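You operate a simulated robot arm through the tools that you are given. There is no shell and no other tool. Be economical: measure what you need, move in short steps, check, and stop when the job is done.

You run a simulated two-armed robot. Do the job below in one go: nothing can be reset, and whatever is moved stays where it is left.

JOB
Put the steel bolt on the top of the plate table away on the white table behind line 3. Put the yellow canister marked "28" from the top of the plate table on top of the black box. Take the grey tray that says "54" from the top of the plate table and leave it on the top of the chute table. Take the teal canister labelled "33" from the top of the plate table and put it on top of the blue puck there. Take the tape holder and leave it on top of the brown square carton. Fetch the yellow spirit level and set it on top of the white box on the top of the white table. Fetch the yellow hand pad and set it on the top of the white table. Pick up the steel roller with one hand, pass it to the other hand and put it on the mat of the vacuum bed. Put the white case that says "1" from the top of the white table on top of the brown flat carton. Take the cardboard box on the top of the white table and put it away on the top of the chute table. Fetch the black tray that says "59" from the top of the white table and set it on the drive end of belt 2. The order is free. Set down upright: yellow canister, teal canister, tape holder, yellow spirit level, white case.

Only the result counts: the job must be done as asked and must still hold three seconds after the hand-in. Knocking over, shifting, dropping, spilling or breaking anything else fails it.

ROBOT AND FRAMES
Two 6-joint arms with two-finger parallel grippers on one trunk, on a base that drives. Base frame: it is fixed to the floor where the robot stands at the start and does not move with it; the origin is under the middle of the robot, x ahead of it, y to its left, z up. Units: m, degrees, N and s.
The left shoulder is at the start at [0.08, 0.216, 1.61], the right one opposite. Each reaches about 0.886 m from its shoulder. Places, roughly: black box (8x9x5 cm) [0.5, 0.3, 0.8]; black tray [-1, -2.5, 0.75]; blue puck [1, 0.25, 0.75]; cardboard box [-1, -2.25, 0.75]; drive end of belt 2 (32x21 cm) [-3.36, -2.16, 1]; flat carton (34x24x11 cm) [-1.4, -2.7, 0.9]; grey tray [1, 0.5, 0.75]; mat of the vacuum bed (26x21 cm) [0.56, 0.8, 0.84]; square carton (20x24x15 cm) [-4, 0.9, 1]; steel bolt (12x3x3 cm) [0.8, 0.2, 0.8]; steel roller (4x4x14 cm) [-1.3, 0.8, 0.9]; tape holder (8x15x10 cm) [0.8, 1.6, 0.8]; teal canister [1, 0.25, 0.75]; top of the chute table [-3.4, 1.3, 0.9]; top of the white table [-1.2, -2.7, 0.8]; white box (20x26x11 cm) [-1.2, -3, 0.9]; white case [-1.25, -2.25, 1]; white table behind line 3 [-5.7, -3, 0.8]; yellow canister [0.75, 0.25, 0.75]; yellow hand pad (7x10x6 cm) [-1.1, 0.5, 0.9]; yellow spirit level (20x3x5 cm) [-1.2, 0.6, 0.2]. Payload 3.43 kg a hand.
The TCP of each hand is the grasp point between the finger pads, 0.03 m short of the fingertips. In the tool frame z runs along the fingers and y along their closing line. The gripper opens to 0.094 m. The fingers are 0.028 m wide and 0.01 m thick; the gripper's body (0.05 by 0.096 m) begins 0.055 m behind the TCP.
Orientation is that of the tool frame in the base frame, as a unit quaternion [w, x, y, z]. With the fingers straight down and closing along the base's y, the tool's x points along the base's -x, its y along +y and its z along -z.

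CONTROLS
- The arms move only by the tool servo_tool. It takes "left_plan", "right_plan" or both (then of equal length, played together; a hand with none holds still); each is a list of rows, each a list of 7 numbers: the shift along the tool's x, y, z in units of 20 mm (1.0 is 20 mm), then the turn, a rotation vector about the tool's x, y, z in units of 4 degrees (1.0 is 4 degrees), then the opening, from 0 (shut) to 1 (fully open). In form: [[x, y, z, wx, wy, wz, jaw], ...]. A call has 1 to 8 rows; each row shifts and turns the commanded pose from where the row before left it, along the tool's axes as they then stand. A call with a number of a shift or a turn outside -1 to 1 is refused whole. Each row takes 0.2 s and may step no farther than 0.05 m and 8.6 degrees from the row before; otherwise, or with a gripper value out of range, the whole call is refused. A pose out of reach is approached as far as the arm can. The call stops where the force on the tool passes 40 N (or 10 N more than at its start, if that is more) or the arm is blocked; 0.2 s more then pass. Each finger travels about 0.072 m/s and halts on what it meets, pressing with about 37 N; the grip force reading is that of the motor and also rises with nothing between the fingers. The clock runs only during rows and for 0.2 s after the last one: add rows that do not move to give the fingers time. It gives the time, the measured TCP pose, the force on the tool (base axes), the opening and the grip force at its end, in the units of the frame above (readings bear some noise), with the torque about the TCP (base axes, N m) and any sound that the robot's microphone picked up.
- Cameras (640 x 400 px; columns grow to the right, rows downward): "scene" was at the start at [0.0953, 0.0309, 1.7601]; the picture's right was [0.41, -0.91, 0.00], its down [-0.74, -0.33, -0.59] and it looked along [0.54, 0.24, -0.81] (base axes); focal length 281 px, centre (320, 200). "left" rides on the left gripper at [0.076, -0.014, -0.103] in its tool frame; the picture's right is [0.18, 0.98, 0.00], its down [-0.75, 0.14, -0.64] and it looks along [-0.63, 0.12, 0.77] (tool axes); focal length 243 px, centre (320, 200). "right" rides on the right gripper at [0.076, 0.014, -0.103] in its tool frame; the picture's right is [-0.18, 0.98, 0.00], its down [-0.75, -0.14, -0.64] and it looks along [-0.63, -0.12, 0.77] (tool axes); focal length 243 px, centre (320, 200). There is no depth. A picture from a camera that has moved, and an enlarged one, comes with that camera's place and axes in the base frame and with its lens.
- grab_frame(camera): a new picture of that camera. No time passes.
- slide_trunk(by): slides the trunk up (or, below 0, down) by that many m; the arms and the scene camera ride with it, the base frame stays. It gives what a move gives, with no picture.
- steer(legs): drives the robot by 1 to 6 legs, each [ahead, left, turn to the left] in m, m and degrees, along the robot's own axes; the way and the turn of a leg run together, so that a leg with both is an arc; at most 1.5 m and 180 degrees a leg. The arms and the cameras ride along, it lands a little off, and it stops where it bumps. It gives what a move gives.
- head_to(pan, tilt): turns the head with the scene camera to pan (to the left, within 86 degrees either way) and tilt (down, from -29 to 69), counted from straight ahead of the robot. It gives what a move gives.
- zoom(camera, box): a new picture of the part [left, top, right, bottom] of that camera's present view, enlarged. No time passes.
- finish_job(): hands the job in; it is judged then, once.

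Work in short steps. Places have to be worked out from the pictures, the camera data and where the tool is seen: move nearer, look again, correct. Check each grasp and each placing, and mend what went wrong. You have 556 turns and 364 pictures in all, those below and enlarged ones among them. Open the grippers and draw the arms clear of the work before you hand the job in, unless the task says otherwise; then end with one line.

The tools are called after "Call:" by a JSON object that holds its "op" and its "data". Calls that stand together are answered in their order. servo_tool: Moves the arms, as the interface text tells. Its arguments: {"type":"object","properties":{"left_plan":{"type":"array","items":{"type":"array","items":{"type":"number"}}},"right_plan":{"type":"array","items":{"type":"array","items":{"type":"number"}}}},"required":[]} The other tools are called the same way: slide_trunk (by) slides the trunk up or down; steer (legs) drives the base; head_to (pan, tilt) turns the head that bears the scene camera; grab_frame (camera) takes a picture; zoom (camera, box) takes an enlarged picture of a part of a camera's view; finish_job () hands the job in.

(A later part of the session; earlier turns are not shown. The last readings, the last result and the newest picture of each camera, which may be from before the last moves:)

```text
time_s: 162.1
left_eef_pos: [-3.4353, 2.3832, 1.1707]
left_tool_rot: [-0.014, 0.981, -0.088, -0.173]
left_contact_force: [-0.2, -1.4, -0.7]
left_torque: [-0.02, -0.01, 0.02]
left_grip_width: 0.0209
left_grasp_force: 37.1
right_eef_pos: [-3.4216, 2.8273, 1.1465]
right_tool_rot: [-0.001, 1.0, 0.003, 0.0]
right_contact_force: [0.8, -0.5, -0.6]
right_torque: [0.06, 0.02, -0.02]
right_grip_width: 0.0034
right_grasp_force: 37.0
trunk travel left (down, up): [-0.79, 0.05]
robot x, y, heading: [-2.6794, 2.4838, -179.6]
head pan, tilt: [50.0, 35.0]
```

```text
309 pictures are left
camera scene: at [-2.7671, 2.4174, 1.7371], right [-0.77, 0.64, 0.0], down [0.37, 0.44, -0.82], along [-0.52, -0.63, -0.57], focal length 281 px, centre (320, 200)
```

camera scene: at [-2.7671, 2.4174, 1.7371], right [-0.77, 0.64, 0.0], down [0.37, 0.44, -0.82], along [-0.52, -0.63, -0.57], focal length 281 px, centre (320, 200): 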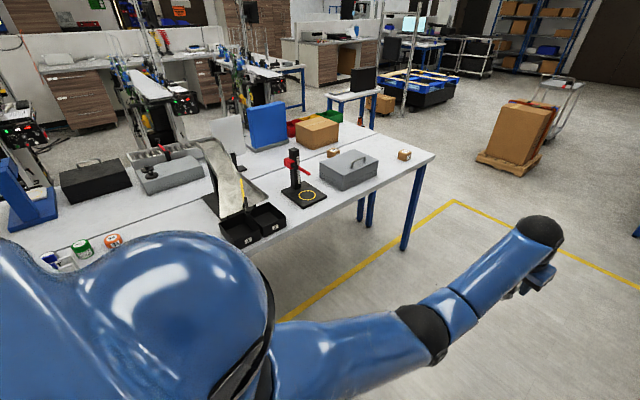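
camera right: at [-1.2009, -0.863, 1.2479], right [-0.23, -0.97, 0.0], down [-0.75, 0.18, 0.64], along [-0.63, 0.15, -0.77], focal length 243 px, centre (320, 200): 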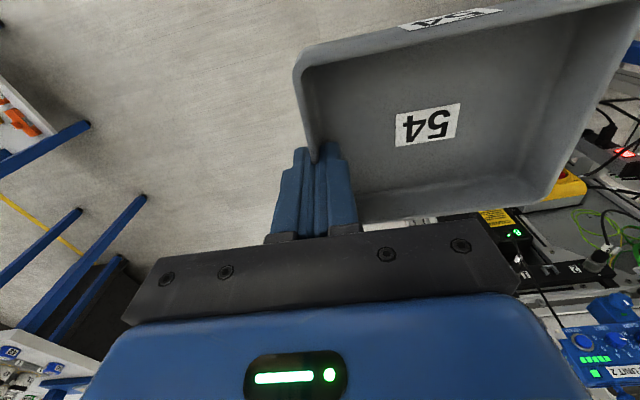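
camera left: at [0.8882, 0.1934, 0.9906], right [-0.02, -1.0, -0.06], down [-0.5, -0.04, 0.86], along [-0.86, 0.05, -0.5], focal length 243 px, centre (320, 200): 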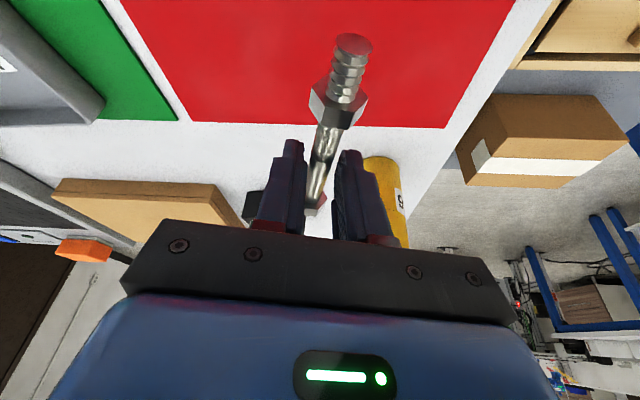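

Turning to face the chute table (−y) for a proper look.

Call:
{"op": "steer", "data": {"legs": [[0, 0, 90]]}}

Call:
{"op": "head_to", "data": {"pan": 0, "tilt": 40}}

Call:
{"op": "grab_frame", "data": {"camera": "scene"}}

```text
time_s: 166.3
left_eef_pos: [-2.5867, 1.7271, 1.1704]
left_tool_rot: [0.112, 0.76, 0.626, -0.134]
left_contact_force: [0.6, 0.0, -1.0]
left_torque: [0.0, 0.05, 0.02]
left_grip_width: 0.021
left_grasp_force: 36.6
right_eef_pos: [-3.0313, 1.7452, 1.1463]
right_tool_rot: [-0.001, 0.709, 0.705, 0.001]
right_contact_force: [-1.3, -0.5, -0.2]
right_torque: [-0.01, 0.04, -0.03]
right_grip_width: 0.003
right_grasp_force: 37.3
trunk travel left (down, up): [-0.79, 0.05]
robot x, y, heading: [-2.6747, 2.4842, -90.4]
head pan, tilt: [50.0, 35.0]
```

```text
time_s: 167.4
left_eef_pos: [-2.5874, 1.7255, 1.1709]
left_tool_rot: [0.112, 0.76, 0.626, -0.134]
left_contact_force: [-0.3, -0.5, -1.3]
left_torque: [0.02, -0.01, -0.01]
left_grip_width: 0.0212
left_grasp_force: 37.0
right_eef_pos: [-3.0315, 1.7447, 1.1469]
right_tool_rot: [0.0, 0.709, 0.705, 0.0]
right_contact_force: [1.1, -0.3, -0.3]
right_torque: [-0.01, 0.04, -0.02]
right_grip_width: 0.0028
right_grasp_force: 36.8
trunk travel left (down, up): [-0.79, 0.05]
robot x, y, heading: [-2.6722, 2.4836, -90.3]
head pan, tilt: [0.0, 40.0]
```

```text
308 pictures are left
camera scene: at [-2.6807, 2.3692, 1.7296], right [-1.0, 0.01, 0.0], down [0.0, 0.64, -0.77], along [0.0, -0.77, -0.64], focal length 281 px, centre (320, 200)
```

scene: 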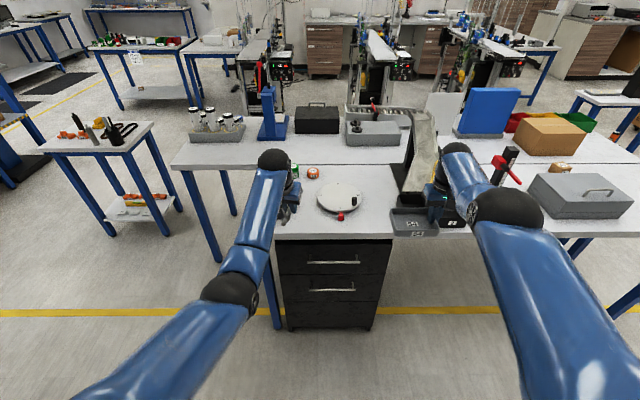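

Crowded here; the west end of the chute table beyond the grey case may be freer. I slide there and look.

Call:
{"op": "steer", "data": {"legs": [[0, -1.3, 0]]}}

Call:
{"op": "grab_frame", "data": {"camera": "scene"}}

Call:
{"op": "grab_frame", "data": {"camera": "right"}}

```text
time_s: 174.0
left_eef_pos: [-3.8812, 1.7331, 1.171]
left_tool_rot: [0.111, 0.759, 0.628, -0.134]
left_contact_force: [-1.0, -0.1, -0.8]
left_torque: [-0.02, 0.01, -0.01]
left_grip_width: 0.0213
left_grasp_force: 37.1
right_eef_pos: [-4.3253, 1.7498, 1.1453]
right_tool_rot: [-0.001, 0.708, 0.707, 0.0]
right_contact_force: [-0.6, 1.0, -0.8]
right_torque: [0.0, 0.08, 0.02]
right_grip_width: 0.003
right_grasp_force: 37.1
trunk travel left (down, up): [-0.79, 0.05]
robot x, y, heading: [-3.977, 2.4902, -90.0]
head pan, tilt: [0.0, 40.0]
```

```text
307 pictures are left
camera scene: at [-3.9776, 2.3752, 1.7296], right [-1.0, 0.0, 0.0], down [0.0, 0.64, -0.77], along [0.0, -0.77, -0.64], focal length 281 px, centre (320, 200)
```

scene: 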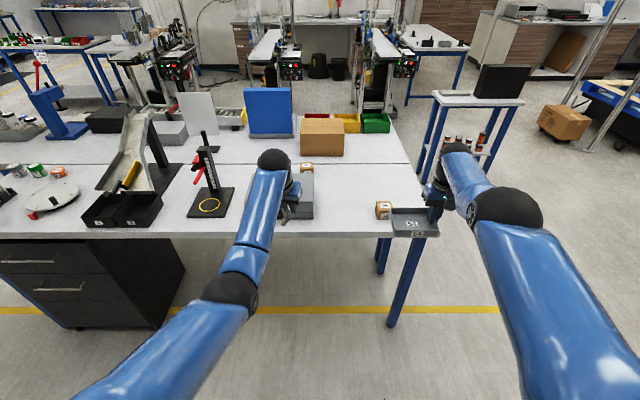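

```text
306 pictures are left
camera right: at [-4.3099, 1.8262, 1.2484], right [0.98, -0.19, 0.0], down [-0.14, -0.75, 0.64], along [-0.12, -0.63, -0.77], focal length 243 px, centre (320, 200)
```

right: 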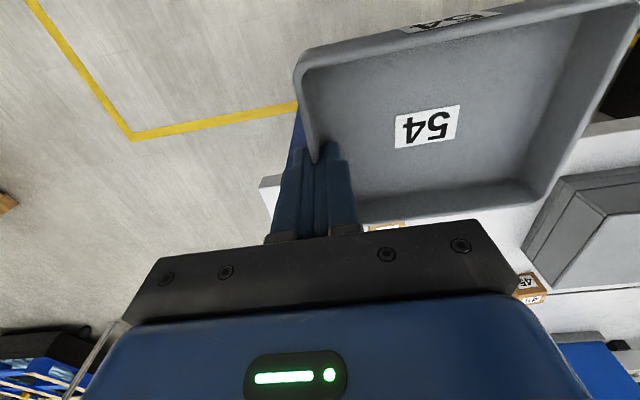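

There's free space at the west end (x −4.4…−3.98, y 1.05–1.35). I drive in so the tray will come over about (−4.18, 1.2).

Call:
{"op": "steer", "data": {"legs": [[0.56, 0, 0]]}}

Call:
{"op": "servo_tool", "data": {"right_plan": [[0, 0.6, 0.8, 0, 0, 0, 0], [0, 0.6, 0.8, 0, 0, 0, 0], [0, 0.6, 0.8, 0, 0, 0, 0], [0, 0.6, 0.8, 0, 0, 0, 0], [0, 0.6, 0.8, 0, 0, 0, 0], [0, 0.6, 0.8, 0, 0, 0, 0], [0, 0.6, 0.8, 0, 0, 0, 0]]}}

Call:
{"op": "grab_frame", "data": {"camera": "right"}}

Call:
{"op": "grab_frame", "data": {"camera": "scene"}}

```text
time_s: 177.2
left_eef_pos: [-3.8835, 1.1707, 1.1726]
left_tool_rot: [0.113, 0.759, 0.627, -0.135]
left_contact_force: [1.4, -0.7, -1.0]
left_torque: [0.01, -0.02, -0.04]
left_grip_width: 0.021
left_grasp_force: 36.7
right_eef_pos: [-4.3295, 1.1879, 1.1465]
right_tool_rot: [0.001, 0.707, 0.707, -0.001]
right_contact_force: [0.0, 0.8, -0.8]
right_torque: [-0.01, 0.06, 0.0]
right_grip_width: 0.003
right_grasp_force: 37.3
trunk travel left (down, up): [-0.79, 0.05]
robot x, y, heading: [-3.9784, 1.9235, -90.4]
head pan, tilt: [0.0, 40.0]
```

```text
time_s: 178.8
left_eef_pos: [-3.8849, 1.1685, 1.1701]
left_tool_rot: [0.111, 0.759, 0.627, -0.134]
left_contact_force: [0.4, 0.2, -1.2]
left_torque: [0.01, 0.02, 0.02]
left_grip_width: 0.0211
left_grasp_force: 36.5
right_eef_pos: [-4.2449, 1.1976, 1.0372]
right_tool_rot: [-0.001, 0.707, 0.707, -0.001]
right_contact_force: [0.6, -0.5, -1.6]
right_torque: [0.02, 0.04, 0.01]
right_grip_width: 0.0031
right_grasp_force: 37.1
right hand out of reach, approached as far as the arm can: row 4, 6
trunk travel left (down, up): [-0.79, 0.05]
robot x, y, heading: [-3.9801, 1.9291, -90.2]
head pan, tilt: [0.0, 40.0]
```

```text
305 pictures are left
camera right: at [-4.2282, 1.2751, 1.1401], right [0.98, -0.19, 0.0], down [-0.14, -0.75, 0.64], along [-0.12, -0.63, -0.77], focal length 243 px, centre (320, 200)
```

right: 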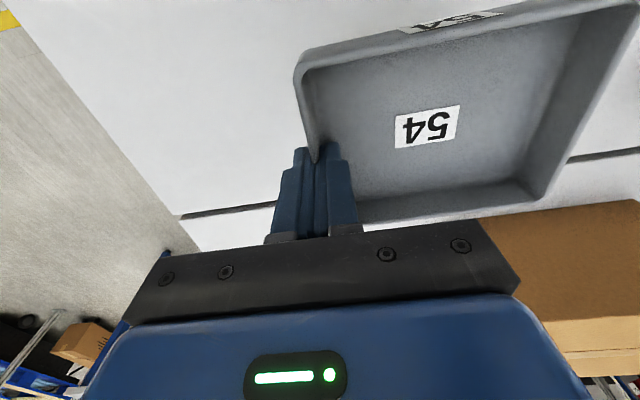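

```text
304 pictures are left
camera scene: at [-3.9804, 1.8106, 1.7296], right [-1.0, 0.0, 0.0], down [0.0, 0.64, -0.77], along [0.0, -0.77, -0.64], focal length 281 px, centre (320, 200)
```

scene: 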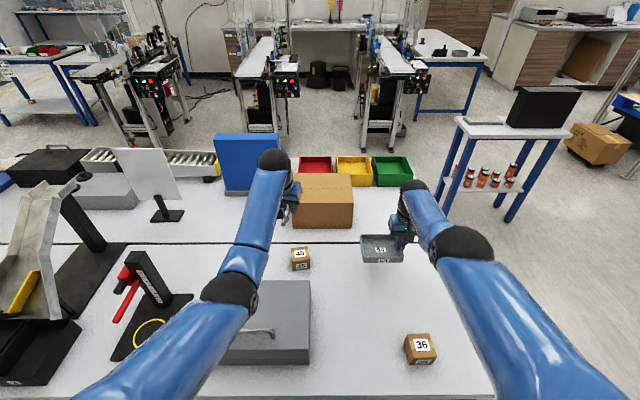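

The spot below is clear. I lower the trunk 8 cm, raise the left hand to compensate, and keep going with the right hand down.

Call:
{"op": "slide_trunk", "data": {"by": -0.08}}

Call:
{"op": "servo_tool", "data": {"left_plan": [[-0.34, 0, -0.94, 0, 0, 0, 0], [-0.34, 0, -0.94, 0, 0, 0, 0], [-0.34, 0, -0.94, 0, 0, 0, 0], [-0.34, 0, -0.94, 0, 0, 0, 0]]}}

Call:
{"op": "slide_trunk", "data": {"by": -0.08}}

Call:
{"op": "grab_frame", "data": {"camera": "right"}}

Call:
{"op": "grab_frame", "data": {"camera": "left"}}

```text
time_s: 180.0
left_eef_pos: [-3.8846, 1.1678, 1.0908]
left_tool_rot: [0.112, 0.759, 0.627, -0.134]
left_contact_force: [-0.3, 0.3, -0.6]
left_torque: [-0.02, -0.03, -0.01]
left_grip_width: 0.021
left_grasp_force: 37.3
right_eef_pos: [-4.2438, 1.1985, 0.959]
right_tool_rot: [0.0, 0.708, 0.706, -0.001]
right_contact_force: [0.4, 0.6, -0.5]
right_torque: [-0.02, 0.05, 0.02]
right_grip_width: 0.003
right_grasp_force: 36.9
trunk travel left (down, up): [-0.71, 0.13]
robot x, y, heading: [-3.9792, 1.9261, -90.1]
head pan, tilt: [0.0, 40.0]
```

```text
time_s: 181.0
left_eef_pos: [-3.8835, 1.169, 1.1705]
left_tool_rot: [0.111, 0.76, 0.627, -0.133]
left_contact_force: [-0.2, 0.4, -1.2]
left_torque: [0.0, 0.02, 0.01]
left_grip_width: 0.0213
left_grasp_force: 37.3
right_eef_pos: [-4.2433, 1.1989, 0.9577]
right_tool_rot: [0.0, 0.707, 0.707, 0.001]
right_contact_force: [-0.9, 0.1, -1.8]
right_torque: [-0.03, 0.07, 0.03]
right_grip_width: 0.003
right_grasp_force: 37.2
trunk travel left (down, up): [-0.71, 0.13]
robot x, y, heading: [-3.9806, 1.9271, -90.3]
head pan, tilt: [0.0, 40.0]
```

```text
time_s: 181.6
left_eef_pos: [-3.8834, 1.1713, 1.139]
left_tool_rot: [0.112, 0.759, 0.627, -0.134]
left_contact_force: [0.9, -0.6, -1.0]
left_torque: [0.02, -0.01, -0.01]
left_grip_width: 0.0211
left_grasp_force: 36.7
right_eef_pos: [-4.2437, 1.1972, 0.9345]
right_tool_rot: [0.003, 0.709, 0.705, -0.004]
right_contact_force: [1.0, 2.8, 10.5]
right_torque: [0.68, -0.18, -0.04]
right_grip_width: 0.0032
right_grasp_force: 37.1
trunk travel left (down, up): [-0.677, 0.163]
robot x, y, heading: [-3.9804, 1.9256, -90.3]
head pan, tilt: [0.0, 40.0]
stopped: the force on the tool passed its limit at 61 N (the readings are from after the stop); the commanded pose is now the measured one
```

```text
303 pictures are left
camera right: at [-4.2282, 1.2747, 1.0364], right [0.98, -0.19, 0.0], down [-0.14, -0.75, 0.65], along [-0.12, -0.64, -0.76], focal length 243 px, centre (320, 200)
```

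right: 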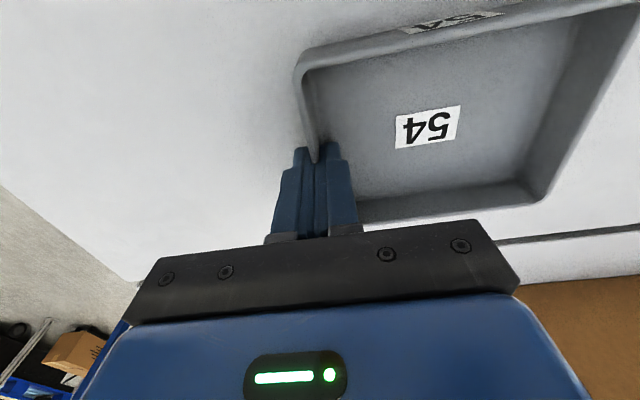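

```text
302 pictures are left
camera left: at [-3.8768, 1.2804, 1.2081], right [1.0, -0.02, -0.06], down [0.05, -0.5, 0.86], along [-0.05, -0.86, -0.5], focal length 243 px, centre (320, 200)
```

left: 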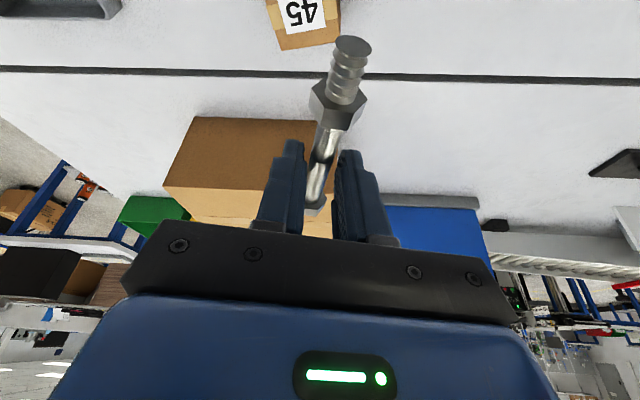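

The tray touched the table (top ≈ 0.895). I release it by opening and then lift straight up.

Call:
{"op": "servo_tool", "data": {"right_plan": [[0, 0, 0, 0, 0, 0, 0.3], [0, 0, 0, 0, 0, 0, 0.5], [0, 0, 0, 0, 0, 0, 0.5], [0, 0, -0.5, 0, 0, 0, 0.5], [0, 0, -1, 0, 0, 0, 0.5], [0, 0, -1, 0, 0, 0, 0.5], [0, 0, -1, 0, 0, 0, 0.5]]}}

Call:
{"op": "grab_frame", "data": {"camera": "right"}}

Call:
{"op": "grab_frame", "data": {"camera": "scene"}}

```text
time_s: 183.2
left_eef_pos: [-3.8846, 1.1686, 1.1364]
left_tool_rot: [0.112, 0.759, 0.627, -0.135]
left_contact_force: [-0.1, -0.5, -1.5]
left_torque: [-0.02, 0.0, 0.02]
left_grip_width: 0.0211
left_grasp_force: 37.1
right_eef_pos: [-4.2464, 1.1807, 0.9985]
right_tool_rot: [0.0, 0.708, 0.706, -0.002]
right_contact_force: [0.2, 0.1, 0.3]
right_torque: [0.0, 0.03, 0.03]
right_grip_width: 0.0472
right_grasp_force: 0.0
right hand out of reach, approached as far as the arm can: row 5, 6, 7
trunk travel left (down, up): [-0.677, 0.163]
robot x, y, heading: [-3.9768, 1.927, -90.0]
head pan, tilt: [0.0, 40.0]
```

```text
301 pictures are left
camera right: at [-4.2307, 1.2579, 1.1009], right [0.98, -0.19, 0.0], down [-0.14, -0.75, 0.65], along [-0.12, -0.63, -0.76], focal length 243 px, centre (320, 200)
```

right: 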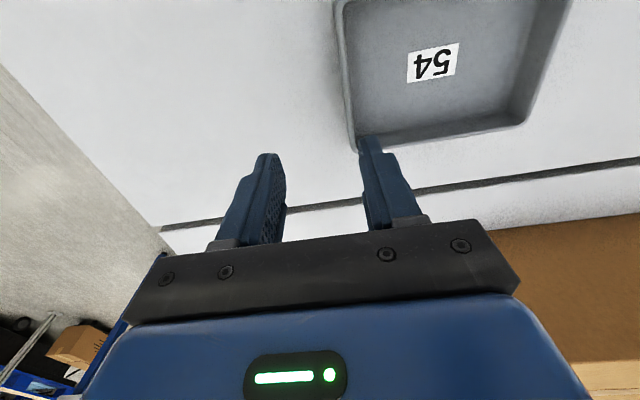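

```text
300 pictures are left
camera scene: at [-3.9806, 1.811, 1.6166], right [-1.0, 0.0, 0.0], down [0.0, 0.64, -0.77], along [0.0, -0.77, -0.64], focal length 281 px, centre (320, 200)
```

scene: 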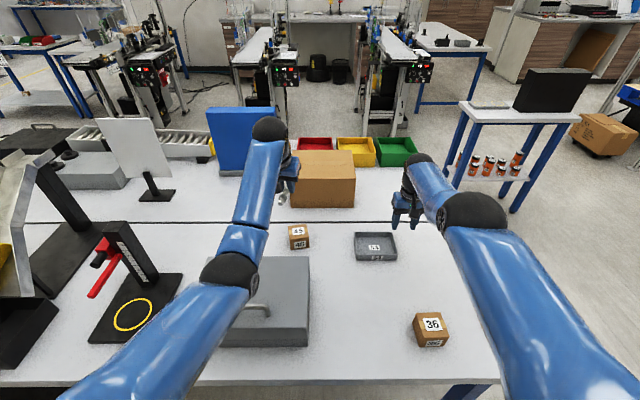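

Tray 54 is on the chute table. Next the bolt: I raise the trunk, back out and go west to look for a path to the white table behind line 3.

Call:
{"op": "slide_trunk", "data": {"by": 0.15}}

Call:
{"op": "steer", "data": {"legs": [[-0.58, 0, 0], [0, -1.0, 0], [0, -1.0, 0]]}}

Call:
{"op": "head_to", "data": {"pan": 0, "tilt": 30}}

Call:
{"op": "grab_frame", "data": {"camera": "scene"}}

```text
time_s: 184.9
left_eef_pos: [-3.884, 1.17, 1.2871]
left_tool_rot: [0.111, 0.759, 0.628, -0.134]
left_contact_force: [-0.5, -0.3, -0.3]
left_torque: [0.01, -0.01, -0.01]
left_grip_width: 0.021
left_grasp_force: 37.5
right_eef_pos: [-4.2465, 1.1801, 1.1488]
right_tool_rot: [0.001, 0.709, 0.706, -0.001]
right_contact_force: [-1.0, 0.3, -0.7]
right_torque: [0.01, 0.03, -0.03]
right_grip_width: 0.047
right_grasp_force: 0.1
trunk travel left (down, up): [-0.827, 0.013]
robot x, y, heading: [-3.9795, 1.9287, -90.2]
head pan, tilt: [0.0, 40.0]
```

```text
time_s: 198.0
left_eef_pos: [-5.8835, 1.7505, 1.2865]
left_tool_rot: [0.111, 0.761, 0.625, -0.134]
left_contact_force: [-0.9, 0.1, -1.1]
left_torque: [-0.01, -0.02, -0.01]
left_grip_width: 0.0214
left_grasp_force: 36.8
right_eef_pos: [-6.2442, 1.7633, 1.1489]
right_tool_rot: [0.002, 0.709, 0.705, -0.002]
right_contact_force: [0.5, 0.3, 0.1]
right_torque: [0.01, -0.02, 0.01]
right_grip_width: 0.0468
right_grasp_force: 0.1
trunk travel left (down, up): [-0.827, 0.013]
robot x, y, heading: [-5.9715, 2.5068, -90.6]
head pan, tilt: [0.0, 40.0]
stopped in leg 3: the robot was blocked; the commanded pose is now the measured one
```

```text
time_s: 198.7
left_eef_pos: [-5.8821, 1.7501, 1.2874]
left_tool_rot: [0.111, 0.761, 0.626, -0.134]
left_contact_force: [1.0, -0.7, -1.1]
left_torque: [0.03, 0.01, 0.02]
left_grip_width: 0.0212
left_grasp_force: 37.3
right_eef_pos: [-6.2439, 1.7636, 1.1481]
right_tool_rot: [0.002, 0.71, 0.705, -0.001]
right_contact_force: [-0.1, -0.1, 1.5]
right_torque: [-0.01, -0.01, -0.04]
right_grip_width: 0.0471
right_grasp_force: 0.2
trunk travel left (down, up): [-0.827, 0.013]
robot x, y, heading: [-5.9732, 2.5079, -90.5]
head pan, tilt: [0.0, 30.0]
```

```text
299 pictures are left
camera scene: at [-5.9763, 2.3872, 1.782], right [-1.0, 0.01, 0.0], down [0.0, 0.5, -0.87], along [-0.01, -0.87, -0.5], focal length 281 px, centre (320, 200)
```

scene: 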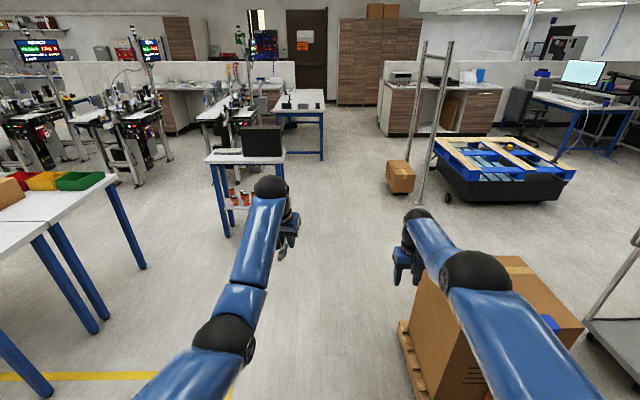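

It bumped something right at the end of the last leg (likely the table by the wall). I ease away and drive down the gap between the stand and the pallet toward the white table (near edge y≈−1.84, x −5.35…−6.0).

Call:
{"op": "steer", "data": {"legs": [[0, 0.05, 0], [0.8, 0, 0]]}}

Call:
{"op": "head_to", "data": {"pan": -50, "tilt": 45}}

Call:
{"op": "grab_frame", "data": {"camera": "scene"}}

Call:
{"op": "head_to", "data": {"pan": -86, "tilt": 30}}

Call:
{"op": "grab_frame", "data": {"camera": "scene"}}

```text
time_s: 203.5
left_eef_pos: [-5.8352, 0.957, 1.2891]
left_tool_rot: [0.112, 0.76, 0.626, -0.134]
left_contact_force: [1.0, 0.1, -0.9]
left_torque: [0.01, 0.01, 0.0]
left_grip_width: 0.0211
left_grasp_force: 37.1
right_eef_pos: [-6.1969, 0.9692, 1.1493]
right_tool_rot: [0.001, 0.709, 0.705, -0.002]
right_contact_force: [0.0, -0.5, -0.7]
right_torque: [-0.06, 0.01, 0.04]
right_grip_width: 0.0468
right_grasp_force: 0.1
trunk travel left (down, up): [-0.827, 0.013]
robot x, y, heading: [-5.9292, 1.7134, -90.2]
head pan, tilt: [0.0, 30.0]
```

```text
time_s: 204.7
left_eef_pos: [-5.8363, 0.9548, 1.287]
left_tool_rot: [0.111, 0.761, 0.626, -0.134]
left_contact_force: [-0.4, -0.8, -0.4]
left_torque: [0.04, 0.01, -0.01]
left_grip_width: 0.0213
left_grasp_force: 37.1
right_eef_pos: [-6.1981, 0.968, 1.1495]
right_tool_rot: [0.001, 0.709, 0.706, -0.003]
right_contact_force: [-0.1, -0.9, -0.3]
right_torque: [0.0, 0.02, 0.0]
right_grip_width: 0.0472
right_grasp_force: 0.1
trunk travel left (down, up): [-0.827, 0.013]
robot x, y, heading: [-5.926, 1.7142, -90.5]
head pan, tilt: [-50.0, 45.0]
```

```text
298 pictures are left
camera scene: at [-5.9921, 1.6296, 1.7594], right [-0.64, 0.77, 0.0], down [0.54, 0.45, -0.71], along [-0.54, -0.45, -0.71], focal length 281 px, centre (320, 200)
```

scene: 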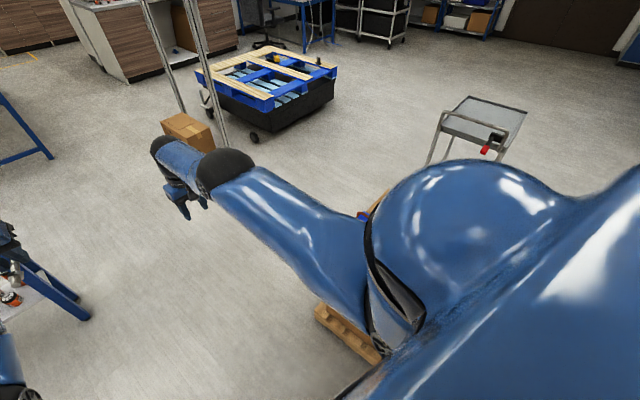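

```text
time_s: 205.7
left_eef_pos: [-5.835, 0.9543, 1.2875]
left_tool_rot: [0.111, 0.761, 0.626, -0.134]
left_contact_force: [-0.3, 0.6, -1.3]
left_torque: [-0.02, 0.01, 0.05]
left_grip_width: 0.021
left_grasp_force: 37.2
right_eef_pos: [-6.197, 0.967, 1.1496]
right_tool_rot: [0.002, 0.709, 0.705, -0.002]
right_contact_force: [-0.1, -0.5, -0.2]
right_torque: [0.0, -0.02, -0.01]
right_grip_width: 0.0471
right_grasp_force: 0.2
trunk travel left (down, up): [-0.827, 0.013]
robot x, y, heading: [-5.9275, 1.7135, -90.3]
head pan, tilt: [-85.9, 30.0]
```

```text
297 pictures are left
camera scene: at [-6.0196, 1.6758, 1.782], right [-0.06, 1.0, 0.0], down [0.5, 0.03, -0.87], along [-0.86, -0.06, -0.5], focal length 281 px, centre (320, 200)
```

scene: 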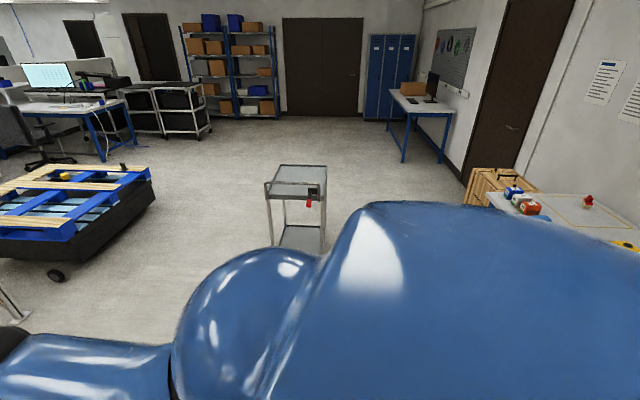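

Path is clear between the pallet (x≈−6.5) and stand. I continue down to the white table.

Call:
{"op": "steer", "data": {"legs": [[0.9, -0.08, 0], [1.3, -0.06, 0], [0, 0.3, 0], [0.55, 0, 0]]}}

Call:
{"op": "head_to", "data": {"pan": 0, "tilt": 45}}

Call:
{"op": "grab_frame", "data": {"camera": "scene"}}

```text
time_s: 221.1
left_eef_pos: [-5.6685, -1.8185, 1.2892]
left_tool_rot: [0.112, 0.76, 0.626, -0.135]
left_contact_force: [-0.9, -0.2, -1.4]
left_torque: [-0.02, 0.01, 0.01]
left_grip_width: 0.0212
left_grasp_force: 36.5
right_eef_pos: [-6.03, -1.807, 1.1502]
right_tool_rot: [0.002, 0.708, 0.706, -0.003]
right_contact_force: [0.0, 0.4, -0.5]
right_torque: [-0.01, -0.03, -0.01]
right_grip_width: 0.0469
right_grasp_force: 0.0
trunk travel left (down, up): [-0.827, 0.013]
robot x, y, heading: [-5.7632, -1.0644, -90.5]
head pan, tilt: [-85.9, 30.0]
```

```text
time_s: 222.7
left_eef_pos: [-5.6695, -1.8204, 1.288]
left_tool_rot: [0.112, 0.759, 0.627, -0.133]
left_contact_force: [-0.4, 1.2, -0.9]
left_torque: [-0.01, 0.02, 0.0]
left_grip_width: 0.0212
left_grasp_force: 36.8
right_eef_pos: [-6.03, -1.808, 1.1483]
right_tool_rot: [0.0, 0.708, 0.706, -0.002]
right_contact_force: [-0.3, 1.0, -0.3]
right_torque: [-0.01, -0.02, -0.03]
right_grip_width: 0.0468
right_grasp_force: 0.1
trunk travel left (down, up): [-0.827, 0.013]
robot x, y, heading: [-5.7614, -1.0623, -90.4]
head pan, tilt: [0.0, 45.0]
```

```text
296 pictures are left
camera scene: at [-5.7644, -1.1752, 1.7594], right [-1.0, 0.01, 0.0], down [0.0, 0.71, -0.71], along [0.0, -0.71, -0.71], focal length 281 px, centre (320, 200)
```

scene: 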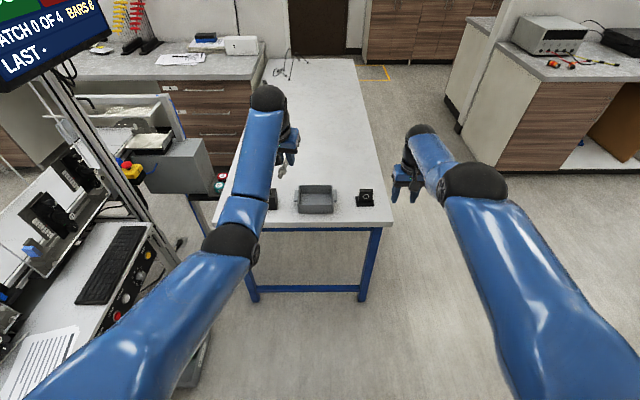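

The table has free surface beyond the small tray. I shift right 0.1, advance 0.54 so the bolt hangs over about (−5.77, −2.36), then lower the trunk.

Call:
{"op": "steer", "data": {"legs": [[0, -0.1, 0], [0.54, 0, 0]]}}

Call:
{"op": "slide_trunk", "data": {"by": -0.15}}

Call:
{"op": "grab_frame", "data": {"camera": "scene"}}

Call:
{"op": "grab_frame", "data": {"camera": "left"}}

```text
time_s: 226.6
left_eef_pos: [-5.7662, -2.3559, 1.2893]
left_tool_rot: [0.113, 0.759, 0.627, -0.135]
left_contact_force: [0.3, 0.8, -1.7]
left_torque: [0.01, -0.02, 0.05]
left_grip_width: 0.0213
left_grasp_force: 36.9
right_eef_pos: [-6.1279, -2.3462, 1.1499]
right_tool_rot: [0.002, 0.708, 0.706, -0.003]
right_contact_force: [0.1, 0.0, -0.3]
right_torque: [-0.05, 0.01, 0.0]
right_grip_width: 0.0471
right_grasp_force: 0.1
trunk travel left (down, up): [-0.827, 0.013]
robot x, y, heading: [-5.8603, -1.6041, -90.1]
head pan, tilt: [0.0, 45.0]
```

```text
time_s: 228.3
left_eef_pos: [-5.7667, -2.3594, 1.1386]
left_tool_rot: [0.111, 0.759, 0.628, -0.133]
left_contact_force: [-0.5, 0.2, -1.2]
left_torque: [-0.02, 0.05, 0.0]
left_grip_width: 0.0215
left_grasp_force: 37.0
right_eef_pos: [-6.1285, -2.3489, 0.9995]
right_tool_rot: [0.001, 0.708, 0.707, -0.003]
right_contact_force: [0.2, 0.6, -0.3]
right_torque: [-0.02, 0.04, -0.01]
right_grip_width: 0.0471
right_grasp_force: 0.1
trunk travel left (down, up): [-0.677, 0.163]
robot x, y, heading: [-5.8637, -1.6019, -89.9]
head pan, tilt: [0.0, 45.0]
```

```text
295 pictures are left
camera scene: at [-5.8639, -1.7137, 1.6094], right [-1.0, 0.0, 0.0], down [0.0, 0.71, -0.71], along [0.0, -0.71, -0.71], focal length 281 px, centre (320, 200)
```

scene: 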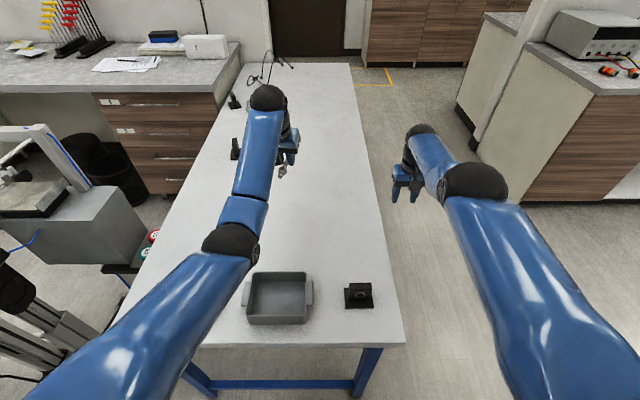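

```text
294 pictures are left
camera left: at [-5.7602, -2.2506, 1.207], right [1.0, -0.01, -0.06], down [0.05, -0.51, 0.86], along [-0.04, -0.86, -0.5], focal length 243 px, centre (320, 200)
```

left: 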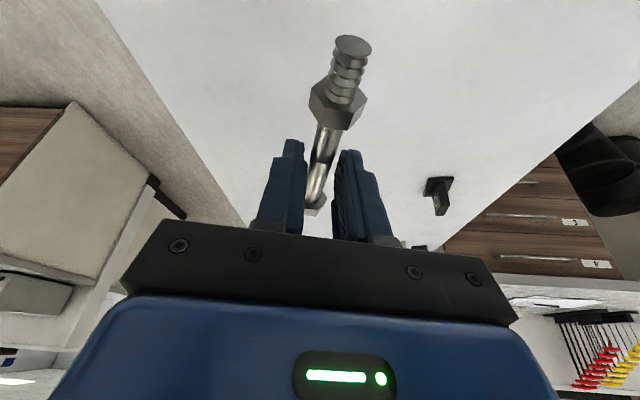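

Clear below. I lower the trunk 0.12 more and then servo the bolt down.

Call:
{"op": "slide_trunk", "data": {"by": -0.12}}

Call:
{"op": "servo_tool", "data": {"left_plan": [[0.34, 0, 0.94, 0, 0, 0, 0], [0.34, 0, 0.94, 0, 0, 0, 0], [0.34, 0, 0.94, 0, 0, 0, 0], [0.34, 0, 0.94, 0, 0, 0, 0], [0.34, 0, 0.94, 0, 0, 0, 0], [0.34, 0, 0.94, 0, 0, 0, 0]]}}

Call:
{"op": "grab_frame", "data": {"camera": "left"}}

```text
time_s: 229.8
left_eef_pos: [-5.7661, -2.3588, 1.0171]
left_tool_rot: [0.112, 0.759, 0.628, -0.134]
left_contact_force: [-0.9, -0.9, -0.9]
left_torque: [-0.03, -0.01, 0.02]
left_grip_width: 0.0212
left_grasp_force: 36.9
right_eef_pos: [-6.1276, -2.3471, 0.8778]
right_tool_rot: [0.002, 0.708, 0.707, -0.002]
right_contact_force: [-0.3, -0.1, 0.4]
right_torque: [-0.01, -0.02, 0.0]
right_grip_width: 0.047
right_grasp_force: 0.1
trunk travel left (down, up): [-0.557, 0.283]
robot x, y, heading: [-5.8642, -1.604, -89.9]
head pan, tilt: [0.0, 45.0]
```

```text
time_s: 231.2
left_eef_pos: [-5.7655, -2.3604, 0.8971]
left_tool_rot: [0.112, 0.759, 0.628, -0.133]
left_contact_force: [-0.4, 0.2, -0.8]
left_torque: [-0.03, -0.02, 0.03]
left_grip_width: 0.0212
left_grasp_force: 37.3
right_eef_pos: [-6.1286, -2.3471, 0.8797]
right_tool_rot: [0.001, 0.708, 0.706, -0.002]
right_contact_force: [0.4, -0.6, -0.1]
right_torque: [-0.01, 0.03, 0.01]
right_grip_width: 0.0469
right_grasp_force: 0.0
trunk travel left (down, up): [-0.557, 0.283]
robot x, y, heading: [-5.8616, -1.602, -90.0]
head pan, tilt: [0.0, 45.0]
```

```text
293 pictures are left
camera left: at [-5.7594, -2.2518, 0.9666], right [1.0, -0.01, -0.06], down [0.05, -0.51, 0.86], along [-0.04, -0.86, -0.5], focal length 243 px, centre (320, 200)
```

left: 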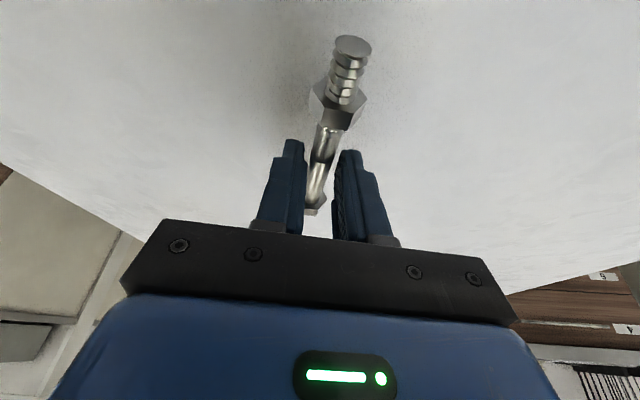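

The shadow is near. I lower in 4 mm rows.

Call:
{"op": "servo_tool", "data": {"left_plan": [[0.1, 0, 0.28, 0, 0, 0, 0], [0.1, 0, 0.28, 0, 0, 0, 0], [0.1, 0, 0.28, 0, 0, 0, 0], [0.1, 0, 0.28, 0, 0, 0, 0], [0.07, 0, 0.19, 0, 0, 0, 0], [0.07, 0, 0.19, 0, 0, 0, 0], [0.07, 0, 0.19, 0, 0, 0, 0]]}}

```text
time_s: 232.8
left_eef_pos: [-5.767, -2.36, 0.8668]
left_tool_rot: [0.117, 0.758, 0.627, -0.138]
left_contact_force: [2.8, -4.4, 25.0]
left_torque: [0.38, 0.0, -0.06]
left_grip_width: 0.0213
left_grasp_force: 36.7
right_eef_pos: [-6.1283, -2.3468, 0.8824]
right_tool_rot: [0.001, 0.707, 0.707, -0.003]
right_contact_force: [0.2, 0.0, 0.3]
right_torque: [0.04, 0.02, -0.02]
right_grip_width: 0.0473
right_grasp_force: 0.0
trunk travel left (down, up): [-0.557, 0.283]
robot x, y, heading: [-5.8623, -1.6045, -90.3]
head pan, tilt: [0.0, 45.0]
```

Contact with the table. I open and lift away.

Call:
{"op": "servo_tool", "data": {"left_plan": [[-0.03, 0, -0.1, 0, 0, 0, 0], [0, 0, 0, 0, 0, 0, 0.4], [0, 0, 0, 0, 0, 0, 0.6], [0, 0, 0, 0, 0, 0, 0.6], [-0.34, 0, -0.94, 0, 0, 0, 0.6], [-0.34, 0, -0.94, 0, 0, 0, 0.6], [-0.34, 0, -0.94, 0, 0, 0, 0.6], [-0.34, 0, -0.94, 0, 0, 0, 0.6]]}}

Call:
{"op": "grab_frame", "data": {"camera": "left"}}

```text
time_s: 234.6
left_eef_pos: [-5.7666, -2.3599, 0.9429]
left_tool_rot: [0.11, 0.759, 0.628, -0.133]
left_contact_force: [0.7, 0.1, 0.5]
left_torque: [0.01, -0.02, -0.01]
left_grip_width: 0.0566
left_grasp_force: 0.0
right_eef_pos: [-6.1303, -2.3491, 0.8776]
right_tool_rot: [0.001, 0.708, 0.706, -0.001]
right_contact_force: [-0.4, -1.0, 0.0]
right_torque: [0.02, -0.02, -0.01]
right_grip_width: 0.0469
right_grasp_force: 0.2
trunk travel left (down, up): [-0.557, 0.283]
robot x, y, heading: [-5.8631, -1.6037, -89.8]
head pan, tilt: [0.0, 45.0]
```

```text
292 pictures are left
camera left: at [-5.7604, -2.2513, 1.0129], right [1.0, -0.01, -0.06], down [0.04, -0.51, 0.86], along [-0.04, -0.86, -0.51], focal length 243 px, centre (320, 200)
```

left: 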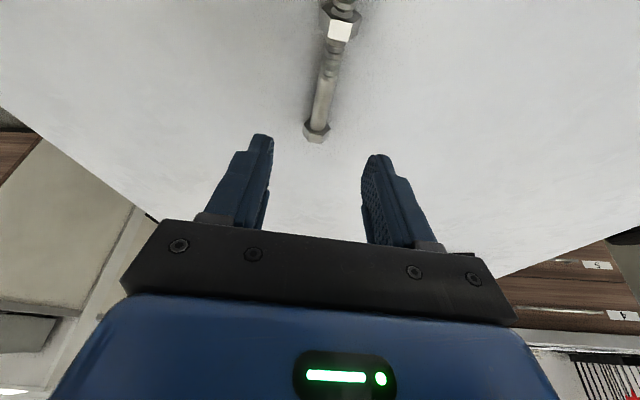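

The bolt is placed. Next the small stand for the hand pad and spirit level; I raise the trunk and drive back round the way I came.

Call:
{"op": "slide_trunk", "data": {"by": 0.26}}

Call:
{"op": "servo_tool", "data": {"left_plan": [[0, 0, 0, 0, 1, 0, 1], [0, 0, 0, 0, 1, 0, 1], [0, 0, 0, 0, 1, 0, 1], [0, 0, 0, 0, 1, 0, 1], [0, 0, 0, 0, 1, 0, 1]], "right_plan": [[0, 0, 0, 0, 0, 0, 1], [0, 0, 0, 0, 0, 0, 1], [0, 0, 0, 0, 0, 0, 1], [0, 0, 0, 0, 0, 0, 1], [0, 0, 0, 0, 0, 0, 1]]}}

Call:
{"op": "steer", "data": {"legs": [[-0.5, 0, 0], [0, -0.22, 0], [-1.5, 0, 0], [-1.4, 0.12, 0]]}}

```text
time_s: 237.3
left_eef_pos: [-5.766, -2.3591, 1.2042]
left_tool_rot: [0.112, 0.759, 0.628, -0.134]
left_contact_force: [-0.2, -0.1, 0.3]
left_torque: [0.01, 0.0, 0.01]
left_grip_width: 0.0562
left_grasp_force: 0.1
right_eef_pos: [-6.1277, -2.3491, 1.1395]
right_tool_rot: [0.0, 0.708, 0.706, -0.002]
right_contact_force: [-0.1, 0.2, -0.6]
right_torque: [0.01, 0.01, -0.01]
right_grip_width: 0.0471
right_grasp_force: 0.1
trunk travel left (down, up): [-0.817, 0.023]
robot x, y, heading: [-5.8622, -1.601, -90.0]
head pan, tilt: [0.0, 45.0]
```

```text
time_s: 238.5
left_eef_pos: [-5.7637, -2.3507, 1.2049]
left_tool_rot: [0.0, 0.771, 0.637, 0.001]
left_contact_force: [-0.6, -0.8, 0.5]
left_torque: [0.0, 0.02, -0.01]
left_grip_width: 0.094
left_grasp_force: 0.0
left hand out of reach, approached as far as the arm can: row 5
right_eef_pos: [-6.1293, -2.3475, 1.1394]
right_tool_rot: [0.001, 0.708, 0.706, -0.003]
right_contact_force: [-1.0, 0.1, -0.2]
right_torque: [0.0, -0.02, -0.01]
right_grip_width: 0.0938
right_grasp_force: 0.0
trunk travel left (down, up): [-0.817, 0.023]
robot x, y, heading: [-5.8619, -1.6032, -90.1]
head pan, tilt: [0.0, 45.0]
```

```text
time_s: 256.3
left_eef_pos: [-5.8808, 1.0252, 1.2039]
left_tool_rot: [0.0, 0.765, 0.645, 0.001]
left_contact_force: [0.3, 0.3, 0.1]
left_torque: [0.01, -0.03, -0.02]
left_grip_width: 0.0942
left_grasp_force: 0.0
right_eef_pos: [-6.2471, 1.0215, 1.1392]
right_tool_rot: [0.001, 0.701, 0.714, -0.002]
right_contact_force: [0.7, -0.4, 0.2]
right_torque: [0.01, 0.04, -0.01]
right_grip_width: 0.0938
right_grasp_force: 0.0
trunk travel left (down, up): [-0.817, 0.023]
robot x, y, heading: [-5.9956, 1.7721, -89.1]
head pan, tilt: [0.0, 45.0]
```

Now east along the wall side toward the stand.

Call:
{"op": "steer", "data": {"legs": [[-0.45, 0.35, -0.9], [-0.2, 0.3, 0], [0, 1.4, 0], [0, 1.4, 0], [0, 1.35, 0]]}}

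Call:
{"op": "head_to", "data": {"pan": 0, "tilt": 45}}

Call:
{"op": "grab_frame", "data": {"camera": "scene"}}

```text
time_s: 281.1
left_eef_pos: [-1.1369, 1.4341, 1.2044]
left_tool_rot: [0.0, 0.797, 0.605, 0.001]
left_contact_force: [-0.2, -0.3, 0.2]
left_torque: [0.03, -0.01, 0.01]
left_grip_width: 0.0938
left_grasp_force: 0.1
right_eef_pos: [-1.4994, 1.4672, 1.1386]
right_tool_rot: [0.002, 0.737, 0.676, -0.002]
right_contact_force: [-0.2, 0.0, -0.9]
right_torque: [0.0, 0.0, 0.0]
right_grip_width: 0.0939
right_grasp_force: 0.1
trunk travel left (down, up): [-0.817, 0.023]
robot x, y, heading: [-1.1737, 2.1902, -95.0]
head pan, tilt: [0.0, 45.0]
```

```text
time_s: 281.7
left_eef_pos: [-1.1344, 1.4335, 1.2043]
left_tool_rot: [0.0, 0.797, 0.605, 0.0]
left_contact_force: [-0.4, 0.4, 0.4]
left_torque: [0.0, 0.02, 0.02]
left_grip_width: 0.094
left_grasp_force: 0.0
right_eef_pos: [-1.4989, 1.4669, 1.1377]
right_tool_rot: [0.001, 0.737, 0.676, -0.001]
right_contact_force: [0.5, -0.2, 1.1]
right_torque: [0.02, -0.03, -0.01]
right_grip_width: 0.0942
right_grasp_force: 0.0
trunk travel left (down, up): [-0.817, 0.023]
robot x, y, heading: [-1.1743, 2.191, -95.0]
head pan, tilt: [0.0, 45.0]
```

```text
291 pictures are left
camera scene: at [-1.1822, 2.0772, 1.7494], right [-1.0, 0.09, 0.0], down [0.06, 0.7, -0.71], along [-0.06, -0.7, -0.71], focal length 281 px, centre (320, 200)
```

scene: 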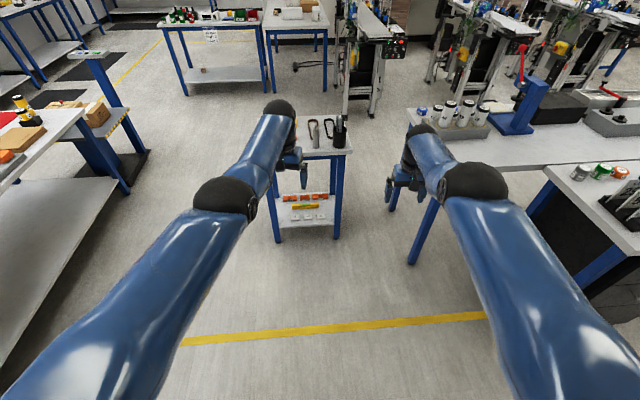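

Heading drifted to −95°. I zoom on the stand first.

Call:
{"op": "zoom", "data": {"camera": "scene", "box": [260, 110, 380, 240]}}

```text
3.08 times, centred on (320, 175) of scene
camera zoom: at [-1.1822, 2.0772, 1.7494], right [-1.0, 0.09, 0.0], down [0.06, 0.7, -0.71], along [-0.06, -0.7, -0.71], focal length 866 px, centre (320, 277)
```

zoom: 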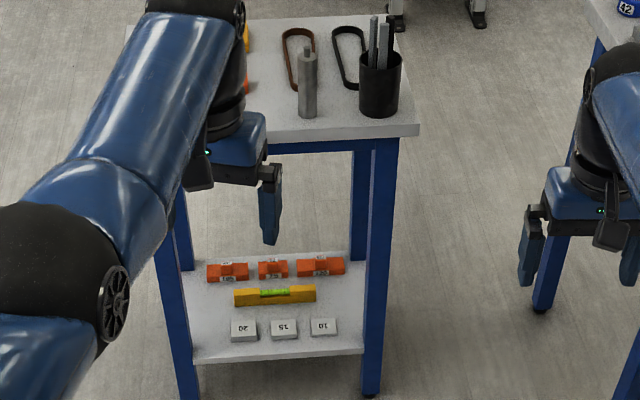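

The level lies along x on the shelf at about (−1.20, 0.62), so I'll take it from the east side facing −x. I drive to about (−0.37, 0.35) and turn to face −x.

Call:
{"op": "steer", "data": {"legs": [[0, 0.8, 5], [0.95, 0, 0], [0.9, 0, 0], [0, 0, -90]]}}

Call:
{"op": "head_to", "data": {"pan": 0, "tilt": 50}}

Call:
{"op": "grab_frame", "data": {"camera": "scene"}}

```text
time_s: 298.6
left_eef_pos: [-1.0908, 0.2058, 1.2049]
left_tool_rot: [0.002, 0.996, -0.085, -0.001]
left_contact_force: [-0.5, 0.2, 1.0]
left_torque: [0.0, 0.0, 0.04]
left_grip_width: 0.0937
left_grasp_force: 0.1
right_eef_pos: [-1.0953, 0.571, 1.1401]
right_tool_rot: [-0.001, 1.0, 0.01, -0.001]
right_contact_force: [-0.7, -0.2, 0.1]
right_torque: [-0.01, -0.03, 0.02]
right_grip_width: 0.0942
right_grasp_force: 0.0
trunk travel left (down, up): [-0.817, 0.023]
robot x, y, heading: [-0.3433, 0.3211, -179.1]
head pan, tilt: [0.0, 45.0]
```

```text
time_s: 299.3
left_eef_pos: [-1.0907, 0.2069, 1.2043]
left_tool_rot: [0.0, 0.996, -0.085, 0.0]
left_contact_force: [0.4, -0.4, -0.2]
left_torque: [0.02, 0.0, -0.03]
left_grip_width: 0.0939
left_grasp_force: 0.0
right_eef_pos: [-1.0954, 0.571, 1.1382]
right_tool_rot: [-0.001, 1.0, 0.009, -0.002]
right_contact_force: [-0.2, -0.4, 0.1]
right_torque: [0.0, 0.03, 0.0]
right_grip_width: 0.0937
right_grasp_force: 0.0
trunk travel left (down, up): [-0.817, 0.023]
robot x, y, heading: [-0.3436, 0.3188, -179.4]
head pan, tilt: [0.0, 50.0]
```

```text
289 pictures are left
camera scene: at [-0.4537, 0.3188, 1.7425], right [-0.02, 1.0, 0.0], down [0.77, 0.01, -0.64], along [-0.64, -0.01, -0.77], focal length 281 px, centre (320, 200)
```

scene: 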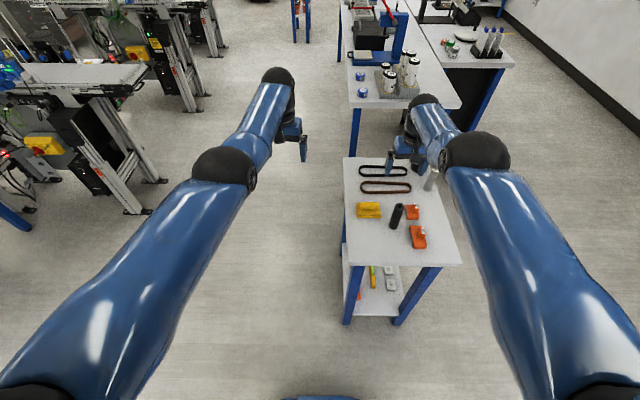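

I see the stand from the east (x −1.44…−0.905, y 0.40–0.79). I zoom on the shelf.

Call:
{"op": "zoom", "data": {"camera": "scene", "box": [330, 200, 450, 330]}}

```text
3.08 times, centred on (390, 265) of scene
camera zoom: at [-0.4537, 0.3188, 1.7425], right [-0.02, 1.0, 0.0], down [0.77, 0.01, -0.64], along [-0.64, -0.01, -0.77], focal length 866 px, centre (105, 0)
```

zoom: 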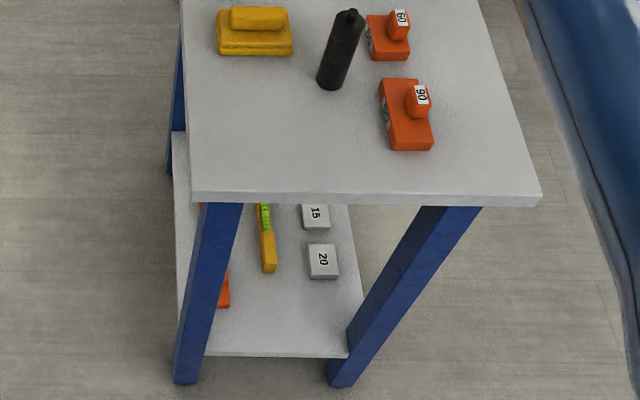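

Level is near y≈0.607, x −1.31…−1.11, z≈0.19. I back off from the stand, then tilt the right hand 44° forward before lowering.

Call:
{"op": "steer", "data": {"legs": [[-0.3, -0.035, 0]]}}

Call:
{"op": "servo_tool", "data": {"right_plan": [[0, 0, 0, 0, -1, 0, 0.7], [0, 0, 0, 0, -1, 0, 0.7], [0, 0, 0, 0, -1, 0, 0.7], [0, 0, 0, 0, -1, 0, 0.7], [0, 0, 0, 0, -1, 0, 0.7], [0, 0, 0, 0, -1, 0, 0.7], [0, 0, 0, 0, -1, 0, 0.7], [0, 0, 0, 0, -1, 0, 0.7]]}}

Call:
{"op": "servo_tool", "data": {"right_plan": [[0, 0, 0, 0, -1, 0, 0.7], [0, 0, 0, 0, -1, 0, 0.7], [0, 0, 0, 0, -1, 0, 0.7]]}}

Call:
{"op": "slide_trunk", "data": {"by": -0.7}}

Call:
{"op": "grab_frame", "data": {"camera": "scene"}}

Call:
{"op": "grab_frame", "data": {"camera": "right"}}

```text
time_s: 301.3
left_eef_pos: [-0.7998, 0.2442, 1.2014]
left_tool_rot: [0.0, 0.997, -0.083, 0.001]
left_contact_force: [-0.3, -0.2, 0.2]
left_torque: [-0.05, -0.04, 0.01]
left_grip_width: 0.094
left_grasp_force: 0.0
right_eef_pos: [-0.8048, 0.6105, 1.137]
right_tool_rot: [-0.001, 1.0, 0.011, -0.001]
right_contact_force: [-0.1, 0.2, 0.3]
right_torque: [-0.03, -0.04, 0.02]
right_grip_width: 0.094
right_grasp_force: 0.0
trunk travel left (down, up): [-0.817, 0.023]
robot x, y, heading: [-0.05, 0.3626, -178.6]
head pan, tilt: [0.0, 50.0]
```

```text
time_s: 303.1
left_eef_pos: [-0.7953, 0.2462, 1.2046]
left_tool_rot: [0.002, 0.997, -0.083, 0.0]
left_contact_force: [0.1, -0.5, -0.8]
left_torque: [-0.04, 0.04, 0.0]
left_grip_width: 0.0941
left_grasp_force: 0.1
right_eef_pos: [-0.8959, 0.6155, 1.1149]
right_tool_rot: [0.002, 0.961, 0.011, -0.277]
right_contact_force: [-0.5, 0.8, 0.0]
right_torque: [0.0, -0.01, -0.03]
right_grip_width: 0.0657
right_grasp_force: 0.1
right hand out of reach, approached as far as the arm can: row 1, 2, 3, 4, 5, 6, 7, 8
trunk travel left (down, up): [-0.817, 0.023]
robot x, y, heading: [-0.0542, 0.3607, -178.7]
head pan, tilt: [0.0, 50.0]
```

```text
time_s: 303.9
left_eef_pos: [-0.796, 0.2466, 1.2053]
left_tool_rot: [0.001, 0.997, -0.083, 0.0]
left_contact_force: [-0.1, -0.6, 0.3]
left_torque: [-0.01, 0.01, 0.02]
left_grip_width: 0.0939
left_grasp_force: 0.1
right_eef_pos: [-0.9186, 0.6172, 1.108]
right_tool_rot: [0.002, 0.926, 0.009, -0.376]
right_contact_force: [0.0, 0.0, 0.3]
right_torque: [-0.02, 0.0, -0.03]
right_grip_width: 0.0658
right_grasp_force: 0.1
right hand out of reach, approached as far as the arm can: row 1, 2, 3
trunk travel left (down, up): [-0.817, 0.023]
robot x, y, heading: [-0.0507, 0.36, -178.8]
head pan, tilt: [0.0, 50.0]
```

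```text
refused: -0.7 is not a number from -0.4 to 0.4
```

```text
287 pictures are left
camera scene: at [-0.1593, 0.3596, 1.7425], right [-0.02, 1.0, 0.0], down [0.77, 0.02, -0.64], along [-0.64, -0.01, -0.77], focal length 281 px, centre (320, 200)
```

scene: 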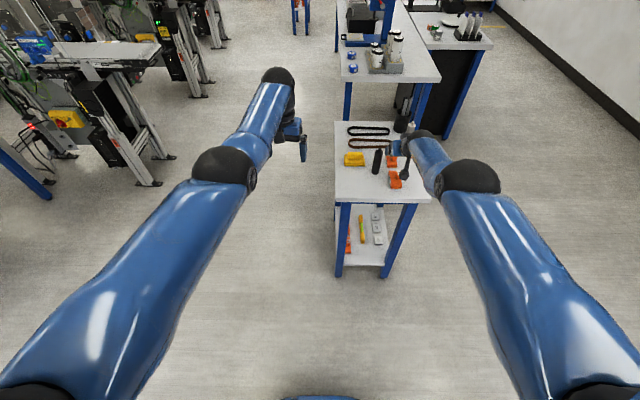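

```text
286 pictures are left
camera right: at [-0.7902, 0.6066, 1.1276], right [-0.11, -0.99, 0.13], down [-0.09, 0.14, 0.99], along [-0.99, 0.1, -0.11], focal length 243 px, centre (320, 200)
```

right: 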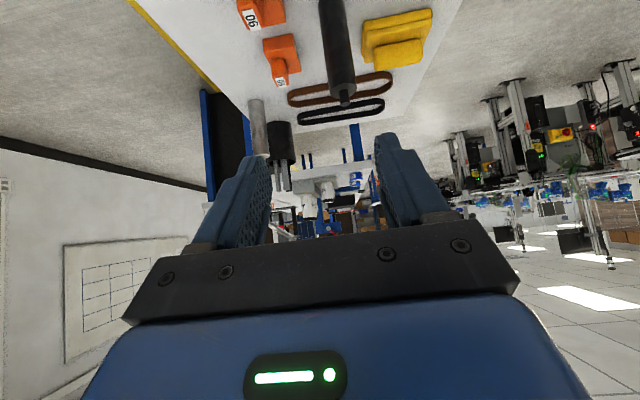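

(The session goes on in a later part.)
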